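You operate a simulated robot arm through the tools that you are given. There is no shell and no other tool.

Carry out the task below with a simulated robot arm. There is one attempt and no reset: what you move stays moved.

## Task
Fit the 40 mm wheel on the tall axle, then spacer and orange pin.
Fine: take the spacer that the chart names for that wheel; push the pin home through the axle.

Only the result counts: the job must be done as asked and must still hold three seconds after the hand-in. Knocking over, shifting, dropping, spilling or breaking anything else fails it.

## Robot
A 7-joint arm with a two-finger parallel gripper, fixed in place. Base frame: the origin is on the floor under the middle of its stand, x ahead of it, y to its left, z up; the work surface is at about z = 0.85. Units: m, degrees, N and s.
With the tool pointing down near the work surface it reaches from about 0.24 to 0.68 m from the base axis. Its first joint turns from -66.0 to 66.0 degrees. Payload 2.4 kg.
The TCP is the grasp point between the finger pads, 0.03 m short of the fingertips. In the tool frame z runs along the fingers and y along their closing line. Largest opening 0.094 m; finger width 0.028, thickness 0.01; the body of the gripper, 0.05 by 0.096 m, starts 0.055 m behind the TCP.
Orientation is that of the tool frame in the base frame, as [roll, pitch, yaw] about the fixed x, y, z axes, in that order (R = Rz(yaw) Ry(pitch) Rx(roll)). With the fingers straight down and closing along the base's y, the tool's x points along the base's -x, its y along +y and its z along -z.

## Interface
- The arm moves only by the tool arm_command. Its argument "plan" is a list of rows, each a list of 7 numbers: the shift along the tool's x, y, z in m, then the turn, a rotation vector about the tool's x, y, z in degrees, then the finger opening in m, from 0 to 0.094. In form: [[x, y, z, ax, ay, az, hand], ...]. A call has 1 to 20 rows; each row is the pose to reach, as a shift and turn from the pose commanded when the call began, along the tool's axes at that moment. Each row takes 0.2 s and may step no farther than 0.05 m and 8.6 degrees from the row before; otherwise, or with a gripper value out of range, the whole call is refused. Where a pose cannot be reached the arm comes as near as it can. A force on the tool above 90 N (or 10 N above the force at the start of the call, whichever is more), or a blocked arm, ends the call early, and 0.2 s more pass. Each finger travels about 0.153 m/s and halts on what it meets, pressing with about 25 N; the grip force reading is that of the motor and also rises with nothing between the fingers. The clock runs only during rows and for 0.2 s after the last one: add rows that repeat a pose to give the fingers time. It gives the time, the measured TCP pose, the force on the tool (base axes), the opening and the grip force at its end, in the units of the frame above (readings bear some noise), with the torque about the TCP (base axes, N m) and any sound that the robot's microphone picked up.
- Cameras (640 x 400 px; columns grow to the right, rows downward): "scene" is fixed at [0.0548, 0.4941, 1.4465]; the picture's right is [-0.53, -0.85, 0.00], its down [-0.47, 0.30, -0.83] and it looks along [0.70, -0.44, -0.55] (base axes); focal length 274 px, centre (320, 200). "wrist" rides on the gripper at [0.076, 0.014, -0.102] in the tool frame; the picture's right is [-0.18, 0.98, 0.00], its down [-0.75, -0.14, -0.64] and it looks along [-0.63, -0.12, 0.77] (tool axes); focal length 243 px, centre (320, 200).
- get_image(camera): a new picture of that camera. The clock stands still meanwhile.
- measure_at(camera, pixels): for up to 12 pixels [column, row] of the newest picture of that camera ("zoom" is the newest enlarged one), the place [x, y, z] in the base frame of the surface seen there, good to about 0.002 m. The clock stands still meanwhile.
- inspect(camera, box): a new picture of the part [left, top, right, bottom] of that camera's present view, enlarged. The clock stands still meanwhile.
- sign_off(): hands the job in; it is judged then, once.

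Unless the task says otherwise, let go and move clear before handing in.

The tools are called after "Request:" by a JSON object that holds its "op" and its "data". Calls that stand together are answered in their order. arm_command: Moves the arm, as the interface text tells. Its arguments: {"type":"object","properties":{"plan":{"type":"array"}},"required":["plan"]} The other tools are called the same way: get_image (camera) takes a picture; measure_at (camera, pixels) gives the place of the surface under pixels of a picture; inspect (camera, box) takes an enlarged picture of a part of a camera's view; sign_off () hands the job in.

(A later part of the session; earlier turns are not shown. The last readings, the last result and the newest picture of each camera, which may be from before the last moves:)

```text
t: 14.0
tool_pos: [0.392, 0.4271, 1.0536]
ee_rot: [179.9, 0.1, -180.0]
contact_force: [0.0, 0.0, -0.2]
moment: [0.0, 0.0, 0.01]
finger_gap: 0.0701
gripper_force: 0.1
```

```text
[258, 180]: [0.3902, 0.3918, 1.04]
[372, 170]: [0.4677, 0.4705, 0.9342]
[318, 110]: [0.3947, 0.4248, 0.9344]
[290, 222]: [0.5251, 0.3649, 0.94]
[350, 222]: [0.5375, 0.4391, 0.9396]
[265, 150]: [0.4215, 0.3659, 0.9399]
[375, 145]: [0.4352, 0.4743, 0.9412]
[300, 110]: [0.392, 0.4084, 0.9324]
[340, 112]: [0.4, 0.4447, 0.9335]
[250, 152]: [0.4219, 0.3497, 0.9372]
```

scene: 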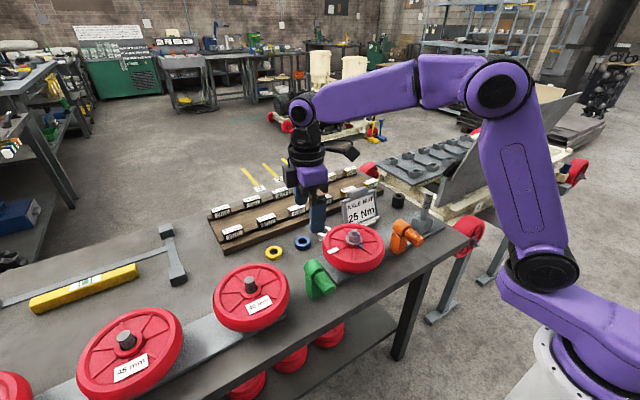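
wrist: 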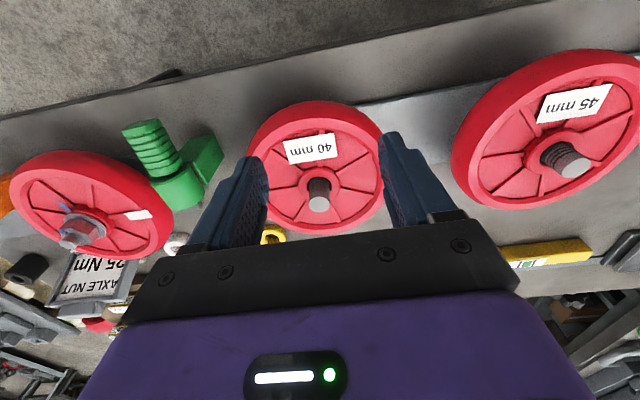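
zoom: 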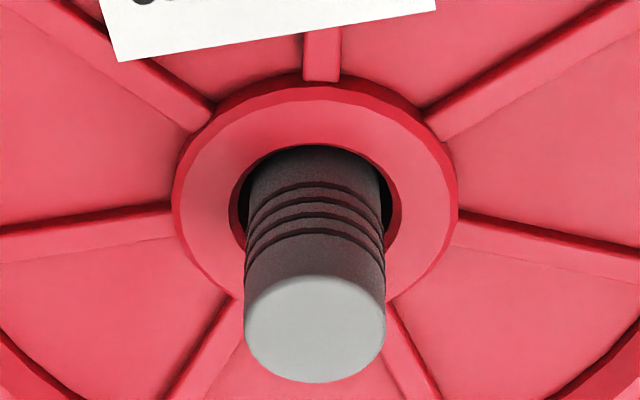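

Hub: OD ≈46 mm, centre ≈(0.474, 0.412), top z≈0.9405; bore ≈27 mm around a 21 mm post. I'll centre above the hub with the fingers opened to 70 mm and come down to just above it.

Request:
{"op": "arm_command", "data": {"plan": [[-0.04, -0.0075, 0, 0, 0, 0, 0.07], [-0.081, -0.0153, 0, 0, 0, 0, 0.07], [-0.081, -0.0153, 0.03, 0, 0, 0, 0.07], [-0.081, -0.0153, 0.06, 0, 0, 0, 0.07], [-0.081, -0.0153, 0.072, 0, 0, 0, 0.07], [-0.081, -0.0153, 0.072, 0, 0, 0, 0.07]]}}

Request:
{"op": "get_image", "data": {"camera": "wrist"}}

Request:
{"op": "get_image", "data": {"camera": "scene"}}

```text
t: 15.4
tool_pos: [0.4745, 0.4115, 0.9815]
ee_rot: [179.9, 0.0, -179.9]
contact_force: [-0.7, -0.7, 0.4]
moment: [0.0, 0.0, 0.01]
finger_gap: 0.0699
gripper_force: 0.0
```

```text
taken
```

wrist: 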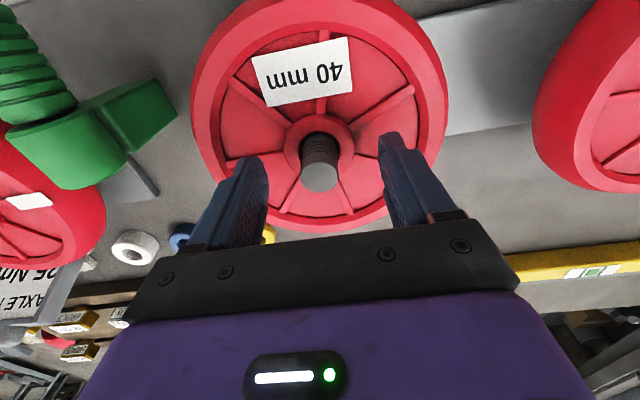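

```text
taken
```

scene: 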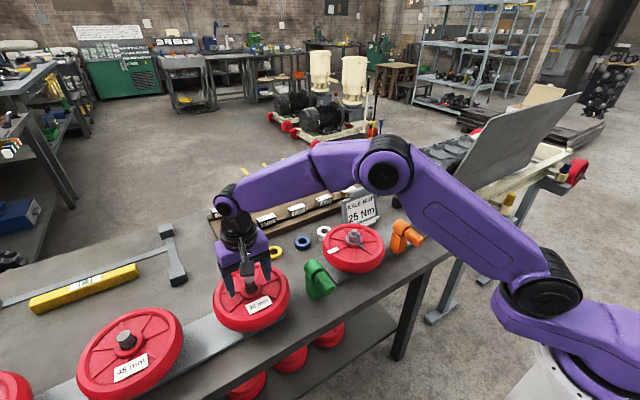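

Fingers straddle the hub correctly (post at (318,170) between the pads). I'll lower the last 14 mm in small steps to just above the spokes.

Request:
{"op": "arm_command", "data": {"plan": [[0, 0, 0.006, 0, 0, 0, 0.07], [0, 0, 0.01, 0, 0, 0, 0.07], [0, 0, 0.012, 0, 0, 0, 0.07], [0, 0, 0.014, 0, 0, 0, 0.07], [0, 0, 0.014, 0, 0, 0, 0.07]]}}

```text
t: 16.6
tool_pos: [0.4739, 0.4107, 0.9722]
ee_rot: [179.8, 0.3, -180.0]
contact_force: [-11.2, -5.9, 45.6]
moment: [-1.62, 0.78, -0.32]
finger_gap: 0.0713
gripper_force: 0.8
```

The tool met something at TCP z≈0.972 (45 N up, on the -y finger side). I'll look closely before doing anything.

Request:
{"op": "inspect", "data": {"camera": "wrist", "box": [190, 100, 450, 260]}}

Request:
{"op": "inspect", "data": {"camera": "scene", "box": [190, 220, 310, 340]}}

```text
2.46 times, centred on (320, 180) of wrist
```

zoom: 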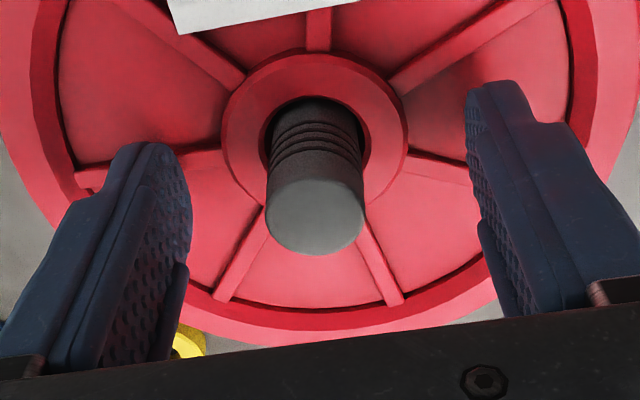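

```text
3.33 times, centred on (250, 280) of scene
```

zoom: 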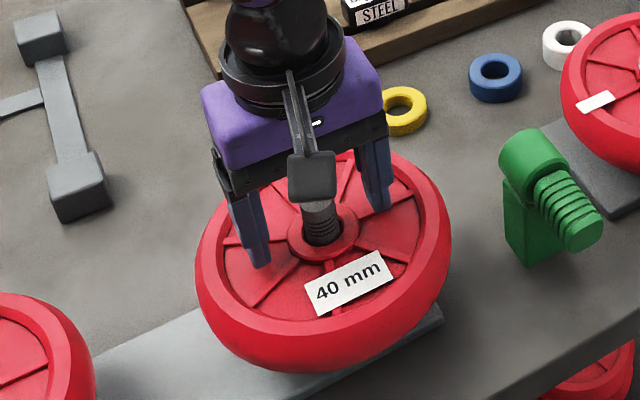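

Spokes lie near ±77° from x, so both fingers are over spokes. I'll measure the fingertips and nearby wheel surface through the scene zoom.

Request:
{"op": "measure_at", "data": {"camera": "zoom", "pixels": [[262, 262], [258, 255], [262, 275], [378, 205], [376, 198], [380, 215], [265, 290], [395, 225], [320, 245], [350, 220], [240, 300], [420, 250]]}}

```text
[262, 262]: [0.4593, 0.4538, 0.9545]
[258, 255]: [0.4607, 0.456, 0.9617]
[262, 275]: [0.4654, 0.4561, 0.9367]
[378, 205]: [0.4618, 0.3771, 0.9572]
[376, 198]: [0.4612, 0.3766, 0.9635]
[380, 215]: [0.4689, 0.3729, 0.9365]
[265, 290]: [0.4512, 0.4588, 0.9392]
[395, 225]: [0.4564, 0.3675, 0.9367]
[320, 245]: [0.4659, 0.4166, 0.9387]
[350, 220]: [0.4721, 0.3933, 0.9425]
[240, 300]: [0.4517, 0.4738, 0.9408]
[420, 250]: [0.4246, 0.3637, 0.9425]
```

Request:
{"op": "inspect", "data": {"camera": "scene", "box": [225, 250, 285, 310]}}

Request:
{"op": "measure_at", "data": {"camera": "zoom", "pixels": [[288, 150], [288, 160], [288, 170], [288, 180], [288, 190], [288, 200], [400, 100], [400, 90], [400, 80], [400, 110], [400, 120], [400, 130]]}}

```text
6.67 times, centred on (255, 280) of scene
```

zoom: 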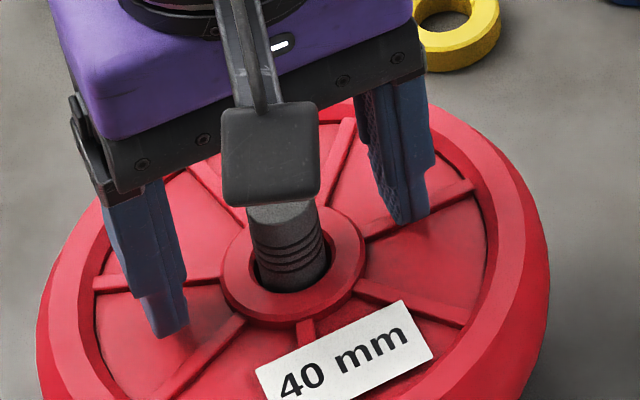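

```text
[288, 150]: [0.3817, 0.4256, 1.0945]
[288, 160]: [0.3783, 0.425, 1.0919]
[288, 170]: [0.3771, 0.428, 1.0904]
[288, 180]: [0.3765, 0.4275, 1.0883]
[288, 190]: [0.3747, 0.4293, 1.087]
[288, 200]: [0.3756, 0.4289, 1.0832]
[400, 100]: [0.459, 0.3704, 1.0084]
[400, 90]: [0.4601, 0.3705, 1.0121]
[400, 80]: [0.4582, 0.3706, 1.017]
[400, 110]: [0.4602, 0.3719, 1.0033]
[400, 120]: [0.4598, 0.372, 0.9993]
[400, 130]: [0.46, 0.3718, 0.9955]
```

Request:
{"op": "measure_at", "data": {"camera": "zoom", "pixels": [[168, 310], [168, 320], [168, 328], [168, 334], [168, 342], [408, 200], [408, 210], [408, 218], [408, 226], [408, 234], [435, 200], [120, 285]]}}

```text
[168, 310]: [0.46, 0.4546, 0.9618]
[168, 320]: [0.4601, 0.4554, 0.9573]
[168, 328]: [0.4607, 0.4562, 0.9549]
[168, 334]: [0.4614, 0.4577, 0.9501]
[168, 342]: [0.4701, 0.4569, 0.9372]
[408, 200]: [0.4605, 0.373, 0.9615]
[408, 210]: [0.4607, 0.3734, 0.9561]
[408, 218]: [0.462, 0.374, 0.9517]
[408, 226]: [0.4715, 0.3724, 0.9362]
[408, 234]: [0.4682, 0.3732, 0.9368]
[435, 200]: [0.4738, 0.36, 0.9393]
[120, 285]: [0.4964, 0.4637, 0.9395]
```

The fingertips rest on the spokes. I'll relieve the press by rising about 5 mm in command, then close and see at what gap the fingers stop (46 mm means the hub, 21 mm the post).

Request:
{"op": "arm_command", "data": {"plan": [[0, 0, -0.0045, 0, 0, 0, 0.07], [0, 0, -0.0045, 0, 0, 0, 0.07]]}}

```text
t: 17.2
tool_pos: [0.4746, 0.411, 0.9719]
ee_rot: [179.7, 0.2, -180.0]
contact_force: [1.6, 2.6, 17.3]
moment: [-0.33, 0.19, 0.01]
finger_gap: 0.0704
gripper_force: 0.3
```

Both fingertips now bear evenly at TCP z≈0.972. I'll rise half a millimetre and try closing to 30 mm: a stop near 46 mm would mean the hub wall is really there.

Request:
{"op": "arm_command", "data": {"plan": [[0, 0, -0.001, 0, 0, 0, 0.07], [0, 0, -0.001, 0, 0, 0, 0.06], [0, 0, -0.001, 0, 0, 0, 0.05], [0, 0, -0.001, 0, 0, 0, 0.04], [0, 0, -0.001, 0, 0, 0, 0.03], [0, 0, -0.001, 0, 0, 0, 0.03]]}}

```text
t: 18.6
tool_pos: [0.4736, 0.4101, 0.9729]
ee_rot: [180.0, 0.1, -180.0]
contact_force: [0.2, 0.5, -0.1]
moment: [-0.01, 0.0, 0.02]
finger_gap: 0.0299
gripper_force: 0.0
```

The fingers closed freely to 30 mm with tips only ~1 mm above where the "spokes" were felt, so the hub wall isn't graspable there. I'll probe down over the hub ring itself to learn its real height.

Request:
{"op": "arm_command", "data": {"plan": [[0, 0, 0.001, 0, 0, 0, 0.03], [0, 0, 0.002, 0, 0, 0, 0.03], [0, 0, 0.002, 0, 0, 0, 0.03]]}}

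```text
t: 19.4
tool_pos: [0.4752, 0.4102, 0.9717]
ee_rot: [179.9, 0.2, -179.9]
contact_force: [0.4, -1.2, 11.3]
moment: [-0.28, 0.14, -0.05]
finger_gap: 0.031
gripper_force: 0.7
```

The hub ring is felt at the same height (tips ≈0.942) as the spoke zone: effectively a flat-topped disc, so a top hub grip won't work. I'll back off upward and look at the wheel from the side, to see whether there is room under its rim.

Request:
{"op": "arm_command", "data": {"plan": [[0, 0, -0.01, 0, 0, 0, 0.05], [0, 0, -0.05, 0, 0, 0, 0.07], [0, 0, -0.09, 0, 0, 0, 0.07]]}}

Request:
{"op": "inspect", "data": {"camera": "scene", "box": [190, 240, 340, 350]}}

Request:
{"op": "inspect", "data": {"camera": "scene", "box": [60, 290, 240, 400]}}

```text
t: 20.2
tool_pos: [0.4734, 0.4098, 1.0626]
ee_rot: [-180.0, 0.1, -179.9]
contact_force: [0.0, 0.3, 0.9]
moment: [-0.01, 0.0, 0.02]
finger_gap: 0.0698
gripper_force: 0.0
```

```text
3.64 times, centred on (265, 295) of scene
```

zoom: 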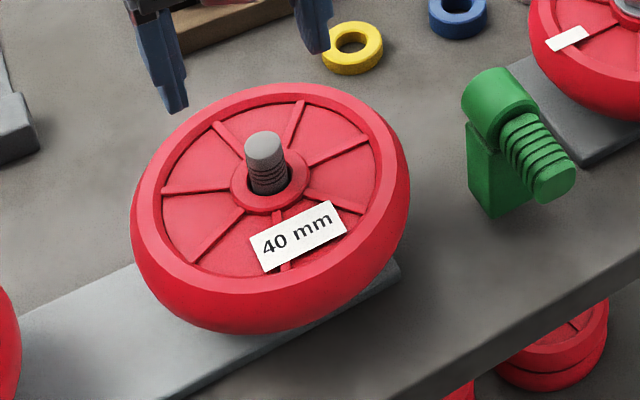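

```text
3.56 times, centred on (150, 345) of scene
```

zoom: 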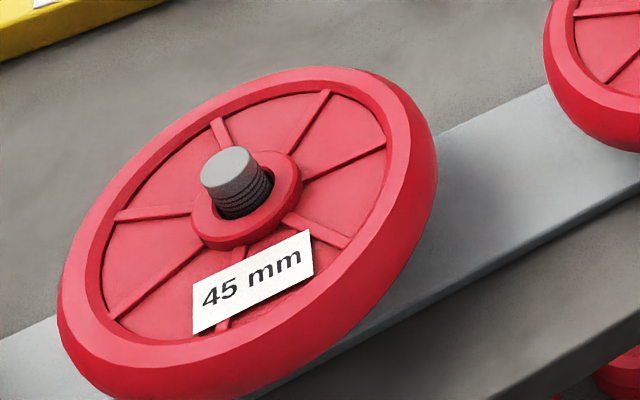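

Request:
{"op": "inspect", "data": {"camera": "scene", "box": [190, 240, 340, 350]}}

Request:
{"op": "measure_at", "data": {"camera": "zoom", "pixels": [[250, 290], [250, 305], [250, 318], [250, 328], [250, 338], [250, 350], [380, 275], [395, 250], [400, 230], [150, 290], [390, 290], [340, 330]]}}

```text
3.64 times, centred on (265, 295) of scene
```

zoom: 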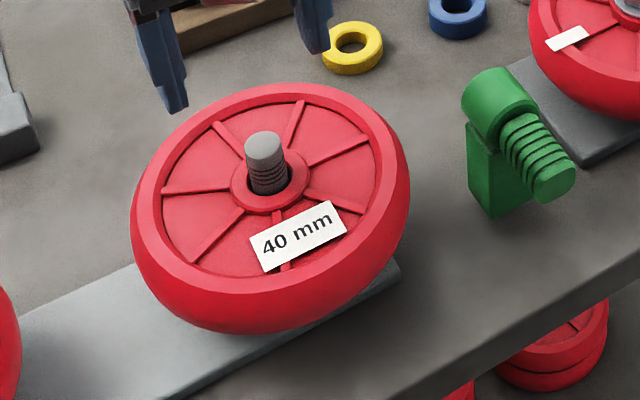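

```text
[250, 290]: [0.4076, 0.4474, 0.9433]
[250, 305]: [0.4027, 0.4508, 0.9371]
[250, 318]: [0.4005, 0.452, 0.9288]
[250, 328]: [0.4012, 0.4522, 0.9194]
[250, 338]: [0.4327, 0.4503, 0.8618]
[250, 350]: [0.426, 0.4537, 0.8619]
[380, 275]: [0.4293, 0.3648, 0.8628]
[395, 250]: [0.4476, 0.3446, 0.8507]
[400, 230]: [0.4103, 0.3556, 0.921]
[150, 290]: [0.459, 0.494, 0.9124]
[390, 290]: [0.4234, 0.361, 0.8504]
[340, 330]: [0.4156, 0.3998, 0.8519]
```

There is clear room under the wheel: tread bottom ≈0.90 and the plate at 0.862 visible beneath it. So the wheel can be pinched at its rim from the side, one finger above and one below; I'll start turning the tool for that, first in yaw.

Request:
{"op": "arm_command", "data": {"plan": [[0.0136, -0.0061, 0, 0, 0, 8.2, 0.07], [0.0271, -0.0123, 0, 0, 0, 16.3, 0.07], [0.0407, -0.0184, 0, 0, 0, 24.4, 0.07], [0.0542, -0.0245, 0, 0, 0, 32.5, 0.07], [0.0678, -0.0306, 0, 0, 0, 40.6, 0.07], [0.0813, -0.0368, 0, 0, 0, 48.8, 0.07], [0.0949, -0.0429, 0, 0, 0, 56.9, 0.07], [0.1084, -0.049, 0, 0, 0, 65, 0.07]]}}

Request:
{"op": "get_image", "data": {"camera": "scene"}}

```text
t: 22.0
tool_pos: [0.3658, 0.3611, 1.0611]
ee_rot: [179.9, 0.0, 114.9]
contact_force: [-0.7, 0.1, 0.0]
moment: [0.01, -0.02, 0.0]
finger_gap: 0.0697
gripper_force: 0.1
```

```text
taken
```

scene: 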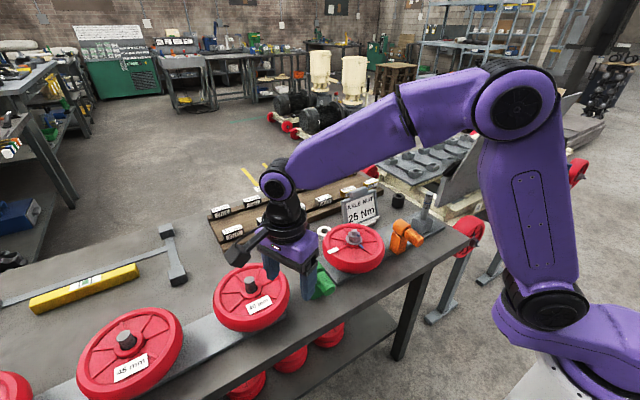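

Now I'll tilt the tool toward horizontal (about the tool's x), in air clear of the wheel.

Request:
{"op": "arm_command", "data": {"plan": [[0, 0, 0, -8, 0, 0, 0.07], [0, 0, 0, -16, 0, 0, 0.07], [0, 0, 0, -24, 0, 0, 0.07], [0, 0, 0, -32, 0, 0, 0.07], [0, 0, 0, -40, 0, 0, 0.07], [0, 0, 0, -48, 0, 0, 0.07]]}}

```text
t: 23.4
tool_pos: [0.3824, 0.3576, 1.1218]
ee_rot: [133.1, 0.1, 115.4]
contact_force: [0.0, -0.2, -0.1]
moment: [-0.03, 0.01, 0.01]
finger_gap: 0.0698
gripper_force: 0.1
out of reach, approached as far as the arm can: row 5, 6
```

The arm ran out of reach near 47° of tilt at this close-in position. I'll measure the arm's joints in the scene picture to understand the limit.

Request:
{"op": "get_image", "data": {"camera": "scene"}}

```text
taken
```

scene: 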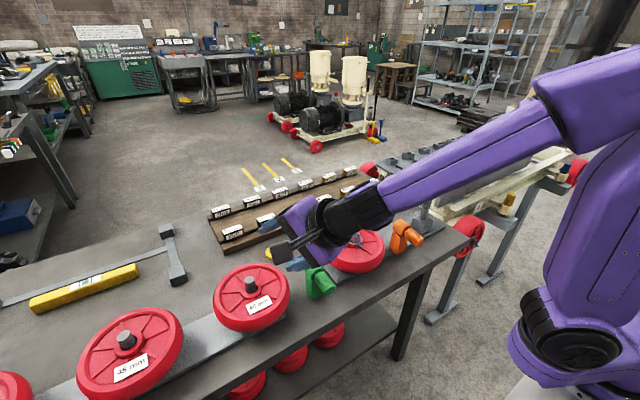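

Request:
{"op": "measure_at", "data": {"camera": "scene", "pixels": [[355, 215], [330, 225], [300, 240], [280, 250], [580, 345], [550, 130], [440, 170], [600, 100], [310, 210], [385, 195], [600, 200], [290, 262]]}}

```text
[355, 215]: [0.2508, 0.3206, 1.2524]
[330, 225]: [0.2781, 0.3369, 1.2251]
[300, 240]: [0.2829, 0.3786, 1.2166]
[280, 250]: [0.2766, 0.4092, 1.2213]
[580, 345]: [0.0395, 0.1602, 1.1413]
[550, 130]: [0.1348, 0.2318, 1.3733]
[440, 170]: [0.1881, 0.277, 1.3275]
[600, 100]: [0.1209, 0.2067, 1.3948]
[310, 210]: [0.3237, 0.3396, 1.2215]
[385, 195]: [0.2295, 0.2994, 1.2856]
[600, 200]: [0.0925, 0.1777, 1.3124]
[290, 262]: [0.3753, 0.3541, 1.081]
```

The forearm and tool are now nearly in line, so tilting straight outward hits a wrist limit. I'll undo the tilt and instead tilt sideways relative to the arm plane (tool pointing along +x while the arm reaches left).

Request:
{"op": "arm_command", "data": {"plan": [[0, 0, 0, 8, 0, 0, 0.07], [0, 0, 0, 16, 0, 0, 0.07], [0, 0, 0, 24, 0, 0, 0.07], [0, 0, 0, 32, 0, 0, 0.07], [0, 0, 0, 40, 0, 0, 0.07], [0, 0, 0, 46.9, 0, 0, 0.07]]}}

```text
t: 24.8
tool_pos: [0.3839, 0.3585, 1.1228]
ee_rot: [178.9, 0.0, 115.2]
contact_force: [0.4, 0.4, 0.4]
moment: [-0.02, 0.01, -0.05]
finger_gap: 0.0701
gripper_force: 0.1
```

Request:
{"op": "arm_command", "data": {"plan": [[-0.005, 0.011, 0.007, 1.1, 0, 8, 0.07], [-0.01, 0.022, 0.014, 1.1, 0, 16, 0.07], [-0.0152, 0.0326, 0.02, 1.1, 0, 24, 0.07], [-0.0152, 0.0326, 0.02, 1.1, 0, 25.2, 0.07]]}}

Request:
{"op": "arm_command", "data": {"plan": [[0, 0, 0, -8, 0, 0, 0.07], [0, 0, 0, -16, 0, 0, 0.07], [0, 0, 0, -24, 0, 0, 0.07], [0, 0, 0, -32, 0, 0, 0.07], [0, 0, 0, -40, 0, 0, 0.07]]}}

```text
t: 25.8
tool_pos: [0.4194, 0.3595, 1.1033]
ee_rot: [-180.0, -0.3, 89.7]
contact_force: [-0.1, 0.6, -0.5]
moment: [0.03, 0.02, -0.02]
finger_gap: 0.0699
gripper_force: 0.0
```

```text
t: 27.0
tool_pos: [0.4235, 0.3578, 1.1088]
ee_rot: [140.3, -0.3, 90.1]
contact_force: [-0.6, -0.2, 0.1]
moment: [-0.03, -0.03, 0.03]
finger_gap: 0.0702
gripper_force: 0.0
out of reach, approached as far as the arm can: row 5
```

Request:
{"op": "get_image", "data": {"camera": "scene"}}

Request:
{"op": "get_image", "data": {"camera": "wrist"}}

```text
taken
```

scene: 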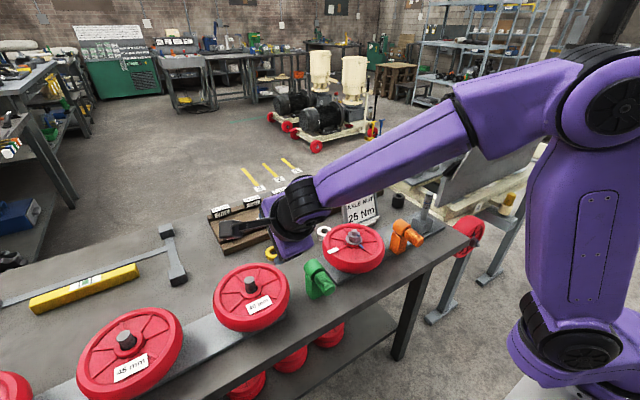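

```text
taken
```

wrist: 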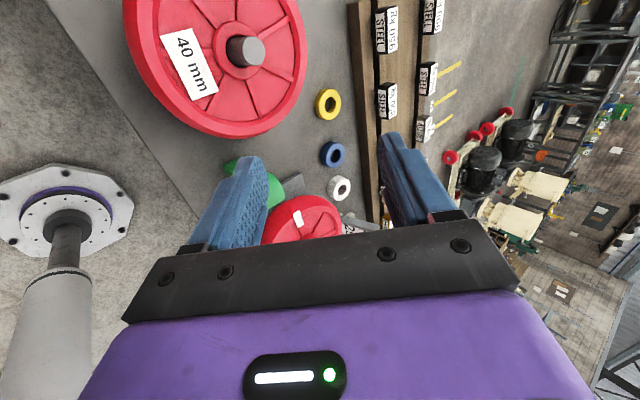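

I'll measure forearm and wrist points to work out which wrist angle is limiting.

Request:
{"op": "measure_at", "data": {"camera": "scene", "pixels": [[330, 185], [440, 130], [500, 105], [300, 205], [285, 225], [265, 228], [235, 228], [295, 245], [570, 80], [615, 105], [575, 350], [580, 180]]}}

```text
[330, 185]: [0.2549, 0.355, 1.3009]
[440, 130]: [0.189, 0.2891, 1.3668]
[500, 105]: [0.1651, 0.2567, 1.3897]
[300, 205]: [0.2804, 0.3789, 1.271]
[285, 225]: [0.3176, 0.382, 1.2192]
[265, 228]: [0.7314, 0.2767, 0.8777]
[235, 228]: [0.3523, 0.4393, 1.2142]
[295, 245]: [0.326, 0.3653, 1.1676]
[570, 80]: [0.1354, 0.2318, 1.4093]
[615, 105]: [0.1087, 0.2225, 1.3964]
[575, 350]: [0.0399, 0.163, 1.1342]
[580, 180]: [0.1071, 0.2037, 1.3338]
```

The tool's roll joint was probably near its limit in this yaw; the gripper is symmetric, so I'll use the opposite roll (yaw ≈ -90) instead. First undo the tilt, then turn 180° about the tool axis.

Request:
{"op": "arm_command", "data": {"plan": [[0, 0, 0, 8, 0, 0, 0.07], [0, 0, 0, 16, 0, 0, 0.07], [0, 0, 0, 24, 0, 0, 0.07], [0, 0, 0, 32, 0, 0, 0.07], [0, 0, 0, 39.7, 0, 0, 0.07]]}}

Request:
{"op": "arm_command", "data": {"plan": [[0, 0, 0, 0, 0, -8.5, 0.07], [0, 0, 0, 0, 0, -17, 0.07], [0, 0, 0, 0, 0, -25.5, 0.07], [0, 0, 0, 0, 0, -34, 0.07], [0, 0, 0, 0, 0, -42.5, 0.07], [0, 0, 0, 0, 0, -51, 0.07], [0, 0, 0, 0, 0, -59.5, 0.07], [0, 0, 0, 0, 0, -68, 0.07], [0, 0, 0, 0, 0, -76.5, 0.07], [0, 0, 0, 0, 0, -85, 0.07], [0, 0, 0, 0, 0, -90, 0.07]]}}

Request:
{"op": "arm_command", "data": {"plan": [[0, 0, 0, 0, 0, -8.5, 0.07], [0, 0, 0, 0, 0, -17, 0.07], [0, 0, 0, 0, 0, -25.5, 0.07], [0, 0, 0, 0, 0, -34, 0.07], [0, 0, 0, 0, 0, -42.5, 0.07], [0, 0, 0, 0, 0, -51, 0.07], [0, 0, 0, 0, 0, -59.5, 0.07], [0, 0, 0, 0, 0, -68, 0.07], [0, 0, 0, 0, 0, -76.5, 0.07], [0, 0, 0, 0, 0, -85, 0.07], [0, 0, 0, 0, 0, -90, 0.07]]}}

```text
t: 28.2
tool_pos: [0.423, 0.3576, 1.1099]
ee_rot: [179.7, -0.4, 89.9]
contact_force: [0.4, 0.0, 0.1]
moment: [0.02, -0.03, -0.01]
finger_gap: 0.0702
gripper_force: 0.1
```

```text
t: 30.6
tool_pos: [0.4233, 0.3586, 1.1086]
ee_rot: [179.6, 0.3, -180.0]
contact_force: [0.1, -0.1, -0.2]
moment: [-0.02, 0.02, 0.0]
finger_gap: 0.07
gripper_force: 0.1
```

```text
t: 33.0
tool_pos: [0.4228, 0.357, 1.1089]
ee_rot: [-179.7, 0.4, -90.0]
contact_force: [-0.5, -0.2, 0.5]
moment: [0.05, -0.04, 0.01]
finger_gap: 0.0698
gripper_force: 0.1
```

Now the tilt with this roll.

Request:
{"op": "arm_command", "data": {"plan": [[0, 0, 0, 8, 0, 0, 0.07], [0, 0, 0, 16, 0, 0, 0.07], [0, 0, 0, 24, 0, 0, 0.07], [0, 0, 0, 32, 0, 0, 0.07], [0, 0, 0, 40, 0, 0, 0.07], [0, 0, 0, 48, 0, 0, 0.07]]}}

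```text
t: 34.4
tool_pos: [0.4248, 0.3579, 1.1088]
ee_rot: [-131.6, 0.2, -90.1]
contact_force: [0.7, 0.0, -0.3]
moment: [-0.02, 0.02, 0.0]
finger_gap: 0.0702
gripper_force: 0.1
```

That roll works: 48° of tilt with no complaint. I'll carry on to horizontal.

Request:
{"op": "arm_command", "data": {"plan": [[0, 0, 0, 8, 0, 0, 0.07], [0, 0, 0, 16, 0, 0, 0.07], [0, 0, 0, 24, 0, 0, 0.07], [0, 0, 0, 32, 0, 0, 0.07], [0, 0, 0, 40, 0, 0, 0.07], [0, 0, 0, 41.5, 0, 0, 0.07]]}}

Request:
{"op": "get_image", "data": {"camera": "scene"}}

Request:
{"op": "get_image", "data": {"camera": "wrist"}}

```text
t: 35.8
tool_pos: [0.4243, 0.3577, 1.1079]
ee_rot: [-90.1, 0.4, -90.1]
contact_force: [0.4, 0.2, -0.1]
moment: [0.01, 0.02, 0.01]
finger_gap: 0.0701
gripper_force: 0.1
```

```text
taken
```

scene: 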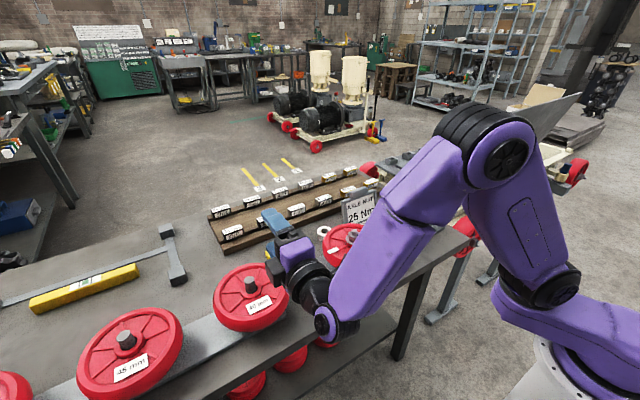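

```text
taken
```

wrist: 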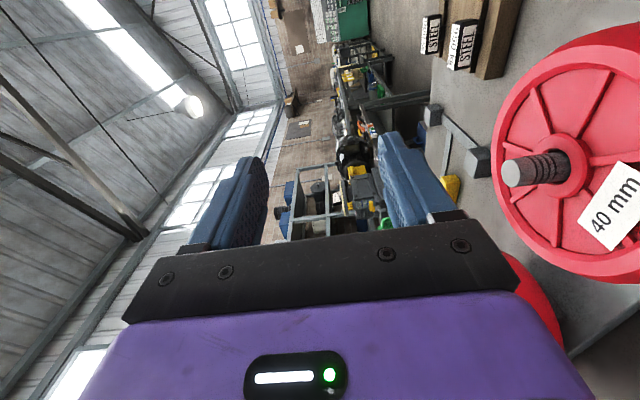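

The tool is now level, pointing along +x with the closing line vertical. Before descending I'll check clearances of the wrist housing and the bench edge.

Request:
{"op": "measure_at", "data": {"camera": "scene", "pixels": [[325, 322], [325, 335], [345, 320], [310, 290], [300, 260], [275, 225], [270, 240], [385, 285], [360, 310], [200, 388], [318, 345], [340, 290]]}}

Request:
{"op": "measure_at", "data": {"camera": "wrist", "pixels": [[515, 172], [545, 165], [565, 170], [610, 90], [500, 160], [530, 230], [620, 130], [525, 300], [600, 330]]}}

```text
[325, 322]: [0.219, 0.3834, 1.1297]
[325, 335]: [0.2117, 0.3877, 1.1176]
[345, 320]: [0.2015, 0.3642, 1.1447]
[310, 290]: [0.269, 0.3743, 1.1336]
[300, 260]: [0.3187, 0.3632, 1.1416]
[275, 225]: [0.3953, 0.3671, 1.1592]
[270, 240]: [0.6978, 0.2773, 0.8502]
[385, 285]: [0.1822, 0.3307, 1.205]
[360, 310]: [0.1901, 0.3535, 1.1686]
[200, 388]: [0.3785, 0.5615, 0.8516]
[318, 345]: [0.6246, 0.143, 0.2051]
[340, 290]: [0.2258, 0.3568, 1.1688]
```

```text
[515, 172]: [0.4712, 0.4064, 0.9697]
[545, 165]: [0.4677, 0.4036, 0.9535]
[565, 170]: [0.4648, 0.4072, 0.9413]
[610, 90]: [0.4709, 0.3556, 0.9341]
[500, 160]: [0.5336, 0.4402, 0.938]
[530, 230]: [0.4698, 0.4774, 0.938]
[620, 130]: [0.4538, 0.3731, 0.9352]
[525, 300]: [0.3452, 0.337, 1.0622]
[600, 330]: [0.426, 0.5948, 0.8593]
```

J6 sits ~0.2 m behind the TCP and stays in front of the bench, so descending is safe. I'll back off to a stand-off in front of the wheel at height first.

Request:
{"op": "arm_command", "data": {"plan": [[-0.018, 0, -0.027, 0, 0, 0, 0.07], [-0.036, 0, -0.053, 0, 0, 0, 0.07], [-0.054, 0, -0.079, 0, 0, 0, 0.07], [-0.054, 0.03, -0.079, 0, 0, 0, 0.07], [-0.054, 0.06, -0.079, 0, 0, 0, 0.07]]}}

Request:
{"op": "get_image", "data": {"camera": "wrist"}}

```text
t: 37.0
tool_pos: [0.3442, 0.4109, 1.0486]
ee_rot: [-90.2, 0.4, -90.1]
contact_force: [-0.8, -0.2, -0.2]
moment: [0.01, -0.02, 0.0]
finger_gap: 0.0702
gripper_force: 0.1
```

```text
taken
```

wrist: 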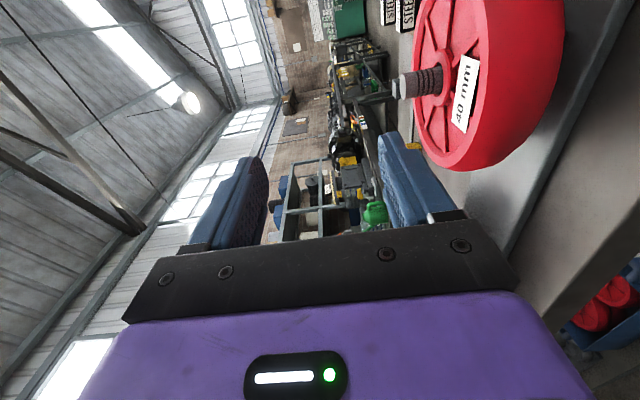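

The stand-off is reachable. I'll level the small angle errors and descend to wheel mid-height (z≈0.922), still ~20 mm clear of the tread.

Request:
{"op": "arm_command", "data": {"plan": [[0, 0.03, 0, 0.2, 0, -0.4, 0.07], [0, 0.06, 0, 0.2, 0, -0.4, 0.07], [0, 0.09, 0, 0.2, 0, -0.4, 0.07], [0, 0.11, 0, 0.2, 0, -0.4, 0.07], [0, 0.1266, 0, 0.2, 0, -0.4, 0.07], [0, 0.1266, 0, 0.2, 0, -0.4, 0.07]]}}

Request:
{"op": "get_image", "data": {"camera": "wrist"}}

Request:
{"op": "get_image", "data": {"camera": "scene"}}

```text
t: 38.4
tool_pos: [0.3451, 0.4128, 0.922]
ee_rot: [-90.0, -0.1, -90.1]
contact_force: [0.8, 0.3, 0.1]
moment: [0.03, -0.01, -0.02]
finger_gap: 0.0699
gripper_force: 0.1
```

```text
taken
```

wrist: 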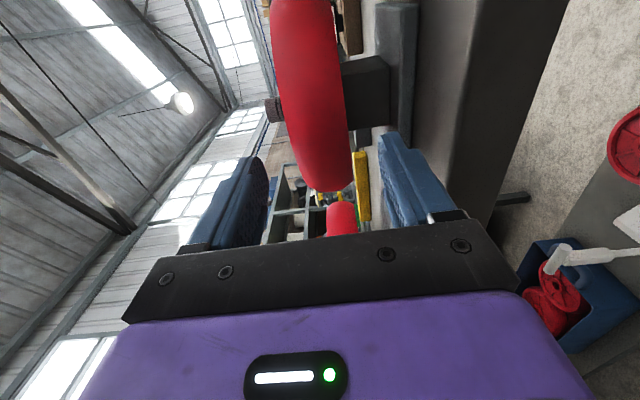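

```text
taken
```

scene: 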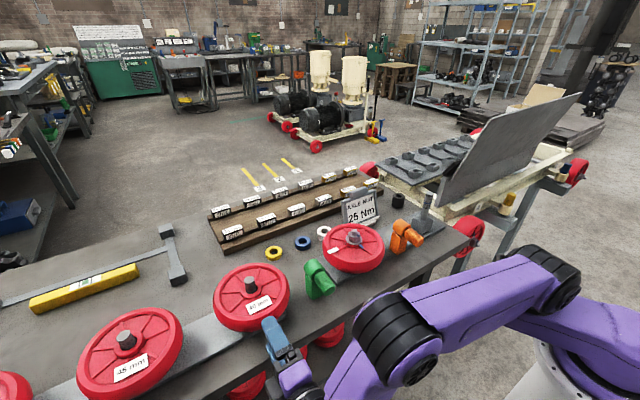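

A very clear view: wheel tread at columns 272–352, its support block at (365,90), fingers above and below. I'll measure the wheel's top and bottom edges and the block.

Request:
{"op": "measure_at", "data": {"camera": "wrist", "pixels": [[280, 60], [290, 100], [340, 60], [345, 100], [325, 185], [310, 120], [350, 160], [372, 75], [365, 120], [346, 62], [395, 60], [275, 110]]}}

Request:
{"op": "inspect", "data": {"camera": "wrist", "box": [230, 0, 430, 230]}}

```text
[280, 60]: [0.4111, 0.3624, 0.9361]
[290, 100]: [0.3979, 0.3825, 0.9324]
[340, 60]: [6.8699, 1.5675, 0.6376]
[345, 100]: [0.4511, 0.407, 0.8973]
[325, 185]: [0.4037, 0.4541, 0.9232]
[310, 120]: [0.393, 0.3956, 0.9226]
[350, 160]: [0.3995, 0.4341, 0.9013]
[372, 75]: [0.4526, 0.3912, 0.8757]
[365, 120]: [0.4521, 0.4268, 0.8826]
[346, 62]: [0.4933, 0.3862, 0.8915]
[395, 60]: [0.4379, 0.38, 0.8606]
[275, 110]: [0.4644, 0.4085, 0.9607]
```

```text
1.74 times, centred on (330, 115) of wrist
```

zoom: 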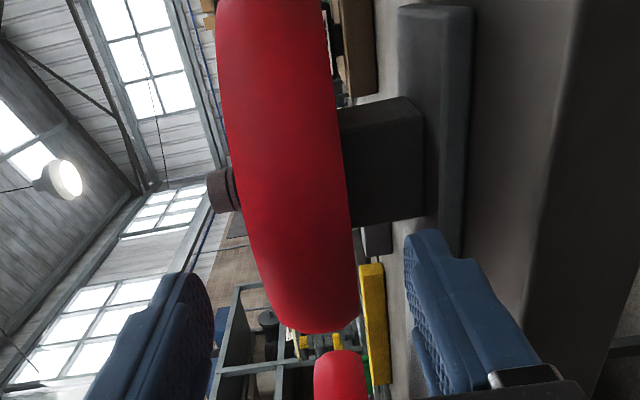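

Block face x≈0.452 (z 0.862–0.90), tread front x≈0.393, wheel z 0.901–0.942. I'll slide the fingers in 59 mm so the tips reach x≈0.434, then check.

Request:
{"op": "arm_command", "data": {"plan": [[0, 0, 0.015, 0, 0, 0, 0.07], [0, 0, 0.03, 0, 0, 0, 0.07], [0, 0, 0.045, 0, 0, 0, 0.07], [0, 0, 0.059, 0, 0, 0, 0.07], [0, 0, 0.059, 0, 0, 0, 0.07]]}}

Request:
{"op": "inspect", "data": {"camera": "wrist", "box": [200, 0, 440, 240]}}

```text
t: 39.6
tool_pos: [0.4034, 0.4128, 0.9223]
ee_rot: [-90.0, -0.1, -90.1]
contact_force: [0.7, 0.2, 0.1]
moment: [0.01, 0.02, -0.01]
finger_gap: 0.0697
gripper_force: 0.1
```

```text
1.67 times, centred on (320, 120) of wrist
```

zoom: 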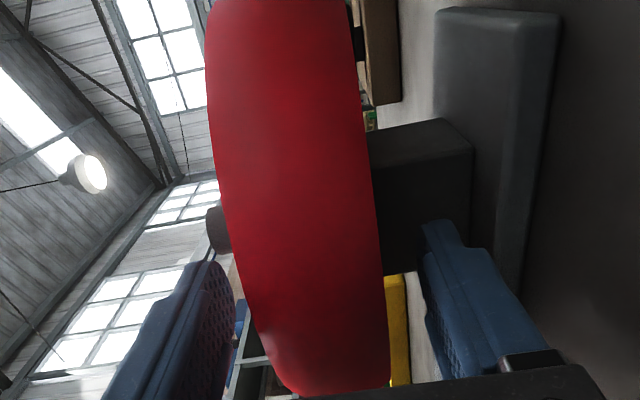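

The wheel sits between the two pads with no contact force. Now I'll close slowly on the rim.

Request:
{"op": "arm_command", "data": {"plan": [[0, 0, 0, 0, 0, 0, 0.06], [0, 0, 0, 0, 0, 0, 0.05], [0, 0, 0, 0, 0, 0, 0.045], [0, 0, 0, 0, 0, 0, 0.042], [0, 0, 0, 0, 0, 0, 0.04], [0, 0, 0, 0, 0, 0, 0.038], [0, 0, 0, 0, 0, 0, 0.036]]}}

```text
t: 41.2
tool_pos: [0.4037, 0.4119, 0.9229]
ee_rot: [-90.0, 0.0, -90.1]
contact_force: [0.6, 0.8, -0.1]
moment: [0.09, 0.2, 0.05]
finger_gap: 0.0441
gripper_force: 24.9
```

The fingers stopped at 44 mm with 25 N: the rim is held. I'll lift a few millimetres first to check the weight and hold.

Request:
{"op": "arm_command", "data": {"plan": [[0, -0.003, 0, 0, 0, 0, 0.03], [0, -0.006, 0, 0, 0, 0, 0.03], [0, -0.01, 0, 0, 0, 0, 0.03], [0, -0.01, 0, 0, 0, 0, 0.03]]}}

Request:
{"op": "inspect", "data": {"camera": "wrist", "box": [200, 0, 440, 240]}}

```text
t: 42.2
tool_pos: [0.4031, 0.4109, 0.9316]
ee_rot: [-89.9, -0.3, -90.1]
contact_force: [-0.4, 0.7, -8.0]
moment: [0.01, 0.57, -0.03]
finger_gap: 0.0445
gripper_force: 25.8
```

```text
1.67 times, centred on (320, 120) of wrist
```

zoom: 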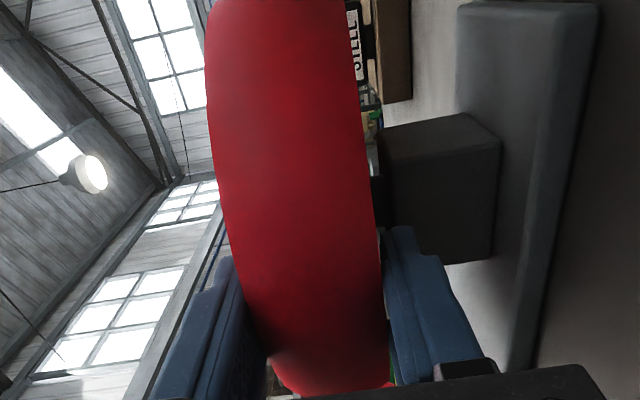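

The wheel (≈8 N) hangs on the grip steadily, and a gap over the block is visible. I'll lift it straight up off the post to TCP z≈1.07, gently.

Request:
{"op": "arm_command", "data": {"plan": [[0, -0.008, 0, 0, 0, 0, 0.02], [0, -0.02, 0, 0, 0, 0, 0.02], [0, -0.035, 0, 0, 0, 0, 0.02], [0, -0.05, 0, 0, 0, 0, 0.02], [0, -0.065, 0, 0, 0, 0, 0.02], [0, -0.08, 0, 0, 0, 0, 0.02], [0, -0.095, 0, 0, 0, 0, 0.02], [0, -0.11, 0, 0, 0, 0, 0.02], [0, -0.125, 0, 0, 0, 0, 0.02], [0, -0.135, 0, 0, 0, 0, 0.02], [0, -0.14, 0, 0, 0, 0, 0.02], [0, -0.14, 0, 0, 0, 0, 0.02]]}}

Request:
{"op": "get_image", "data": {"camera": "wrist"}}

Request:
{"op": "get_image", "data": {"camera": "scene"}}

```text
t: 44.8
tool_pos: [0.4039, 0.4136, 1.0725]
ee_rot: [-90.0, -0.1, -90.1]
contact_force: [0.4, 0.4, -6.7]
moment: [0.04, 0.55, 0.02]
finger_gap: 0.0446
gripper_force: 25.4
```

```text
taken
```

wrist: 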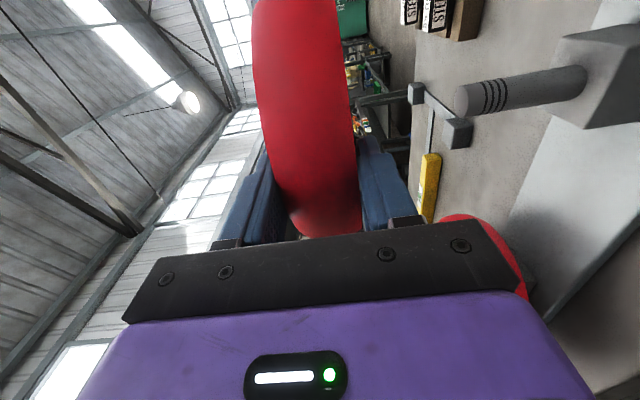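

```text
taken
```

scene: 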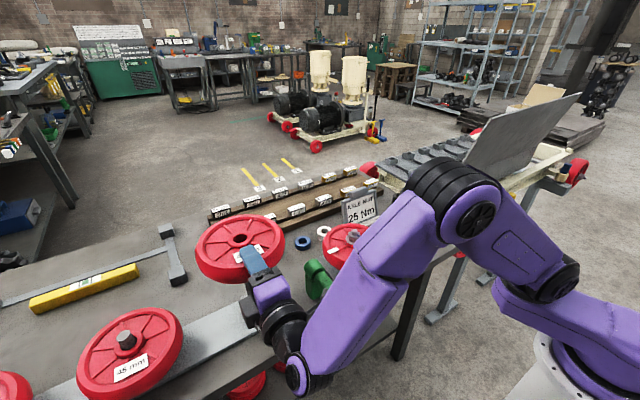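

The wheel is held level with a steady 0.55 Nm moment. I'll carry it toward the axle in stages at height, first outward and toward the middle, watching for reach limits.

Request:
{"op": "arm_command", "data": {"plan": [[0.005, -0.003, 0.004, 0, 0, 0, 0.02], [0.016, -0.008, 0.012, 0, 0, 0, 0.02], [0.032, -0.014, 0.022, 0, 0, 0, 0.02], [0.05, -0.02, 0.034, 0, 0, 0, 0.02], [0.068, -0.0275, 0.046, 0, 0, 0, 0.02], [0.086, -0.0275, 0.058, 0, 0, 0, 0.02], [0.1, -0.0275, 0.067, 0, 0, 0, 0.02], [0.11, -0.0275, 0.074, 0, 0, 0, 0.02], [0.1136, -0.0275, 0.076, 0, 0, 0, 0.02]]}}

Request:
{"op": "get_image", "data": {"camera": "scene"}}

```text
t: 46.8
tool_pos: [0.479, 0.3004, 1.1009]
ee_rot: [-90.0, -0.1, -90.2]
contact_force: [-0.2, 0.6, -8.1]
moment: [0.02, 0.6, -0.01]
finger_gap: 0.0445
gripper_force: 24.5
```

```text
taken
```

scene: 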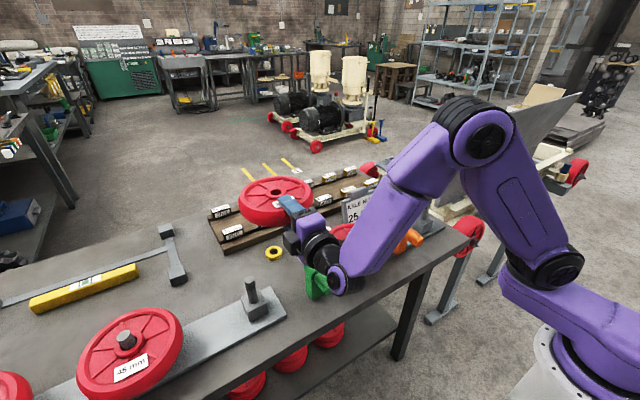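

No clipping. Next stage: continue along -y.

Request:
{"op": "arm_command", "data": {"plan": [[0.006, 0, 0.001, 0, 0, 0, 0.02], [0.018, -0.003, 0.003, 0, 0, 0, 0.02], [0.036, -0.008, 0.006, 0, 0, 0, 0.02], [0.056, -0.014, 0.009, 0, 0, 0, 0.02], [0.076, -0.02, 0.012, 0, 0, 0, 0.02], [0.096, -0.02, 0.014, 0, 0, 0, 0.02], [0.116, -0.02, 0.016, 0, 0, 0, 0.02], [0.134, -0.02, 0.018, 0, 0, 0, 0.02], [0.146, -0.02, 0.02, 0, 0, 0, 0.02], [0.15, -0.02, 0.02, 0, 0, 0, 0.02]]}}

```text
t: 49.0
tool_pos: [0.4986, 0.1497, 1.1195]
ee_rot: [-90.0, -0.1, -90.1]
contact_force: [0.1, -0.1, -7.2]
moment: [0.02, 0.58, 0.01]
finger_gap: 0.0446
gripper_force: 24.7
```

Request:
{"op": "arm_command", "data": {"plan": [[0.006, 0, 0, 0, 0, 0, 0.02], [0.018, 0, 0, 0, 0, 0, 0.02], [0.036, 0, 0, 0, 0, 0, 0.02], [0.056, 0, 0, 0, 0, 0, 0.02], [0.074, 0, 0, 0, 0, 0, 0.02], [0.09, 0, 0, 0, 0, 0, 0.02], [0.1, 0, 0, 0, 0, 0, 0.02], [0.104, 0, 0, 0, 0, 0, 0.02]]}}

Request:
{"op": "get_image", "data": {"camera": "scene"}}

```text
t: 50.8
tool_pos: [0.4986, 0.0462, 1.1196]
ee_rot: [-90.1, -0.1, -90.1]
contact_force: [0.0, -0.7, -7.8]
moment: [0.03, 0.56, 0.04]
finger_gap: 0.0446
gripper_force: 25.2
```

```text
taken
```

scene: 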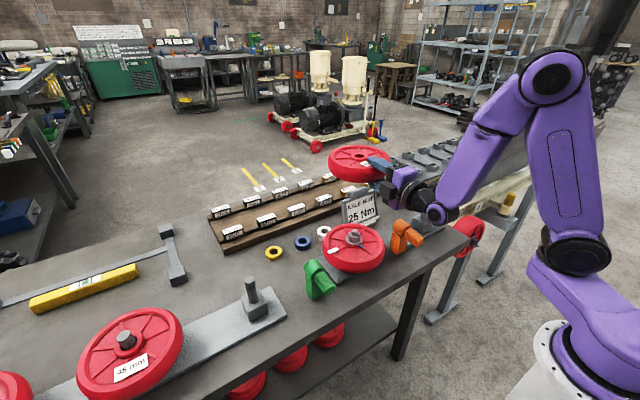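

Still fine and level. I'll carry on past the middle towards the axle side.

Request:
{"op": "arm_command", "data": {"plan": [[0.006, 0, 0, 0, 0, 0, 0.02], [0.018, 0, 0, 0, 0, 0, 0.02], [0.036, 0, 0, 0, 0, 0, 0.02], [0.056, 0, 0, 0, 0, 0, 0.02], [0.076, 0, 0, 0, 0, 0, 0.02], [0.096, 0, 0, 0, 0, 0, 0.02], [0.112, 0, 0, 0, 0, 0, 0.02], [0.122, 0, 0, 0, 0, 0, 0.02], [0.126, 0, 0, 0, 0, 0, 0.02]]}}

Request:
{"op": "get_image", "data": {"camera": "scene"}}

```text
t: 52.8
tool_pos: [0.4976, -0.059, 1.1219]
ee_rot: [-90.0, 0.0, -90.4]
contact_force: [0.0, 0.4, -8.5]
moment: [0.04, 0.59, 0.02]
finger_gap: 0.0446
gripper_force: 25.5
out of reach, approached as far as the arm can: row 7, 8, 9
```

```text
taken
```

scene: 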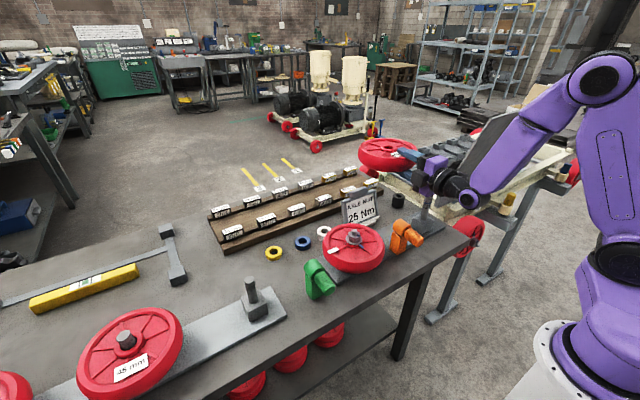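

Clipping begins around y≈-0.056 when pointing along +x. I'll swing the tool to point slightly right (θ≈-30°), which also keeps clear of the orange pin, and check.

Request:
{"op": "arm_command", "data": {"plan": [[0, 0, 0, 0, 3, 0, 0.02], [0, 0, 0, 0, 8, 0, 0.02], [0, 0, 0, 0, 14, 0, 0.02], [0, 0, 0, 0, 20, 0, 0.02], [0, 0, 0, 0, 25, 0, 0.02], [0, 0, 0, 0, 28.5, 0, 0.02], [0, 0, 0, 0, 29.6, 0, 0.02]]}}

```text
t: 54.4
tool_pos: [0.4963, -0.0579, 1.1229]
ee_rot: [-89.8, -0.1, -119.8]
contact_force: [-0.3, 1.7, -8.0]
moment: [0.31, 0.51, 0.04]
finger_gap: 0.0449
gripper_force: 24.5
```

Reached θ≈-30° cleanly. Now I'll translate so the wheel bore comes above the axle.

Request:
{"op": "arm_command", "data": {"plan": [[0.005, 0, -0.0015, 0, 0, 0, 0.02], [0.015, 0, -0.005, 0, 0, 0, 0.02], [0.03, 0, -0.0095, 0, 0, 0, 0.02], [0.047, 0, -0.015, 0, 0, 0, 0.02], [0.064, 0, -0.02, 0, 0, 0, 0.02], [0.08, 0, -0.0255, 0, 0, 0, 0.02], [0.094, 0, -0.03, 0, 0, 0, 0.02], [0.103, 0, -0.033, 0, 0, 0, 0.02], [0.1067, 0, -0.0338, 0, 0, 0, 0.02]]}}

Request:
{"op": "get_image", "data": {"camera": "scene"}}

Request:
{"op": "get_image", "data": {"camera": "wrist"}}

```text
t: 56.4
tool_pos: [0.4239, -0.1289, 1.1229]
ee_rot: [-90.0, -0.1, -119.8]
contact_force: [0.1, 0.6, -7.7]
moment: [0.29, 0.5, -0.02]
finger_gap: 0.0444
gripper_force: 25.2
out of reach, approached as far as the arm can: row 8, 9
```

```text
taken
```

scene: 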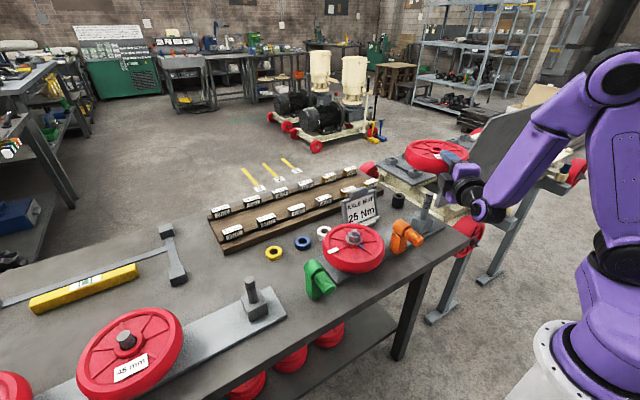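

```text
taken
```

wrist: 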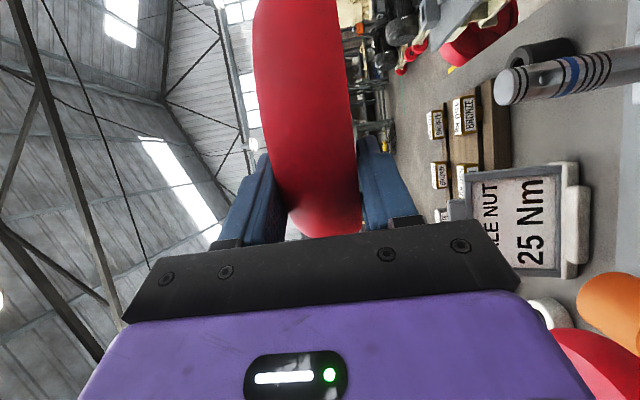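

It stops ~1 cm short because J6 comes too close to the shoulder at this height; lower down there is more room. I'll descend to TCP z≈1.045 (wheel bottom still ~2 cm above the axle) while finishing the shift.

Request:
{"op": "arm_command", "data": {"plan": [[0, 0.01, 0, 0, 0, 0, 0.02], [0, 0.025, 0, 0, 0, 0, 0.02], [0, 0.04, 0, 0, 0, 0, 0.02], [0, 0.055, 0, 0, 0, 0, 0.02], [0, 0.068, 0, 0, 0, 0, 0.02], [0.003, 0.075, -0.002, 0, 0, 0, 0.02], [0.006, 0.078, -0.004, 0, 0, 0, 0.02], [0.0092, 0.078, -0.0057, 0, 0, 0, 0.02]]}}

Request:
{"op": "get_image", "data": {"camera": "wrist"}}

Request:
{"op": "get_image", "data": {"camera": "scene"}}

```text
t: 58.2
tool_pos: [0.4127, -0.1347, 1.0461]
ee_rot: [-89.9, -0.1, -119.7]
contact_force: [0.0, -0.4, -7.6]
moment: [0.29, 0.49, 0.01]
finger_gap: 0.0447
gripper_force: 25.2
```

```text
taken
```

wrist: 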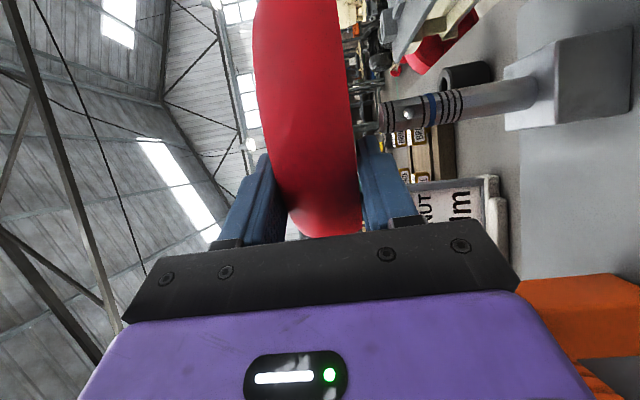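

```text
taken
```

scene: 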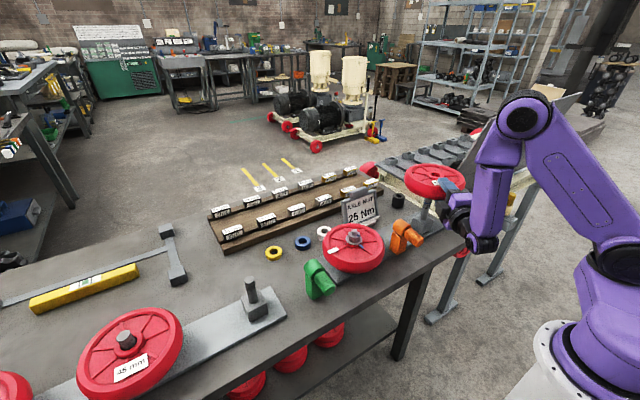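

Reached without clipping. Now I'll check the bore's position against the axle with a zoom from the scene camera.

Request:
{"op": "inspect", "data": {"camera": "scene", "box": [395, 150, 485, 210]}}

```text
6.67 times, centred on (440, 180) of scene
```

zoom: 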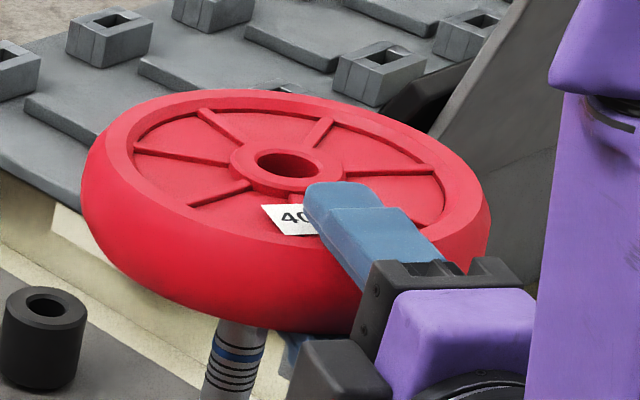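

Request:
{"op": "measure_at", "data": {"camera": "zoom", "pixels": [[236, 162], [338, 172], [288, 147], [278, 189], [246, 178], [325, 155], [112, 150], [170, 107], [300, 95], [420, 138], [472, 200], [200, 230]]}}

Request:
{"op": "measure_at", "data": {"camera": "wrist", "pixels": [[383, 118], [400, 112], [415, 110], [470, 102], [400, 122], [400, 103], [395, 112], [408, 113]]}}

```text
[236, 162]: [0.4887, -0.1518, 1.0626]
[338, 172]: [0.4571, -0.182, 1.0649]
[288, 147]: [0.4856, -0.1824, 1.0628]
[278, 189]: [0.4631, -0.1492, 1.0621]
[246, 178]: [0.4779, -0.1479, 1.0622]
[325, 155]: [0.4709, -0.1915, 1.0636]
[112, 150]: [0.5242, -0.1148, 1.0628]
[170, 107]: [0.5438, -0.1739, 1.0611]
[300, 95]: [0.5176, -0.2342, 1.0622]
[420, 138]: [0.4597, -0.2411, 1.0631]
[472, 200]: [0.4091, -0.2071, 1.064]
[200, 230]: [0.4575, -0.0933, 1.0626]
```

```text
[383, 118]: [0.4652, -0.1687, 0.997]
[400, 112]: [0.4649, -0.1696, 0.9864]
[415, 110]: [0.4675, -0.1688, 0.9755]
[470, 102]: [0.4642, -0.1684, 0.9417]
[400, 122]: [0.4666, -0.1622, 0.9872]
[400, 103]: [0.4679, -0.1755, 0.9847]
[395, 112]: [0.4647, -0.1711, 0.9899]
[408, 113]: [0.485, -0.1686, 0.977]
```

Request:
{"op": "inspect", "data": {"camera": "scene", "box": [420, 164, 452, 184]}}

```text
16.00 times, centred on (436, 174) of scene
```

zoom: 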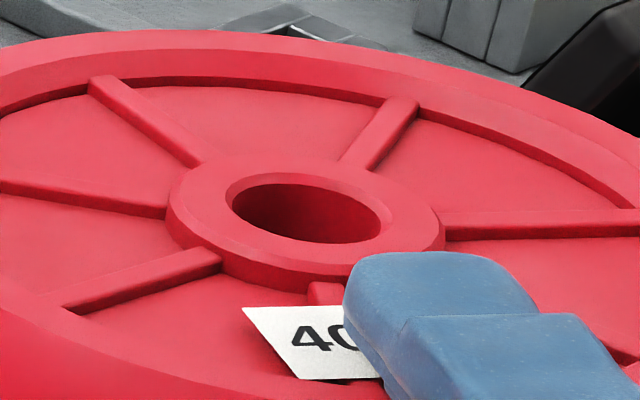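

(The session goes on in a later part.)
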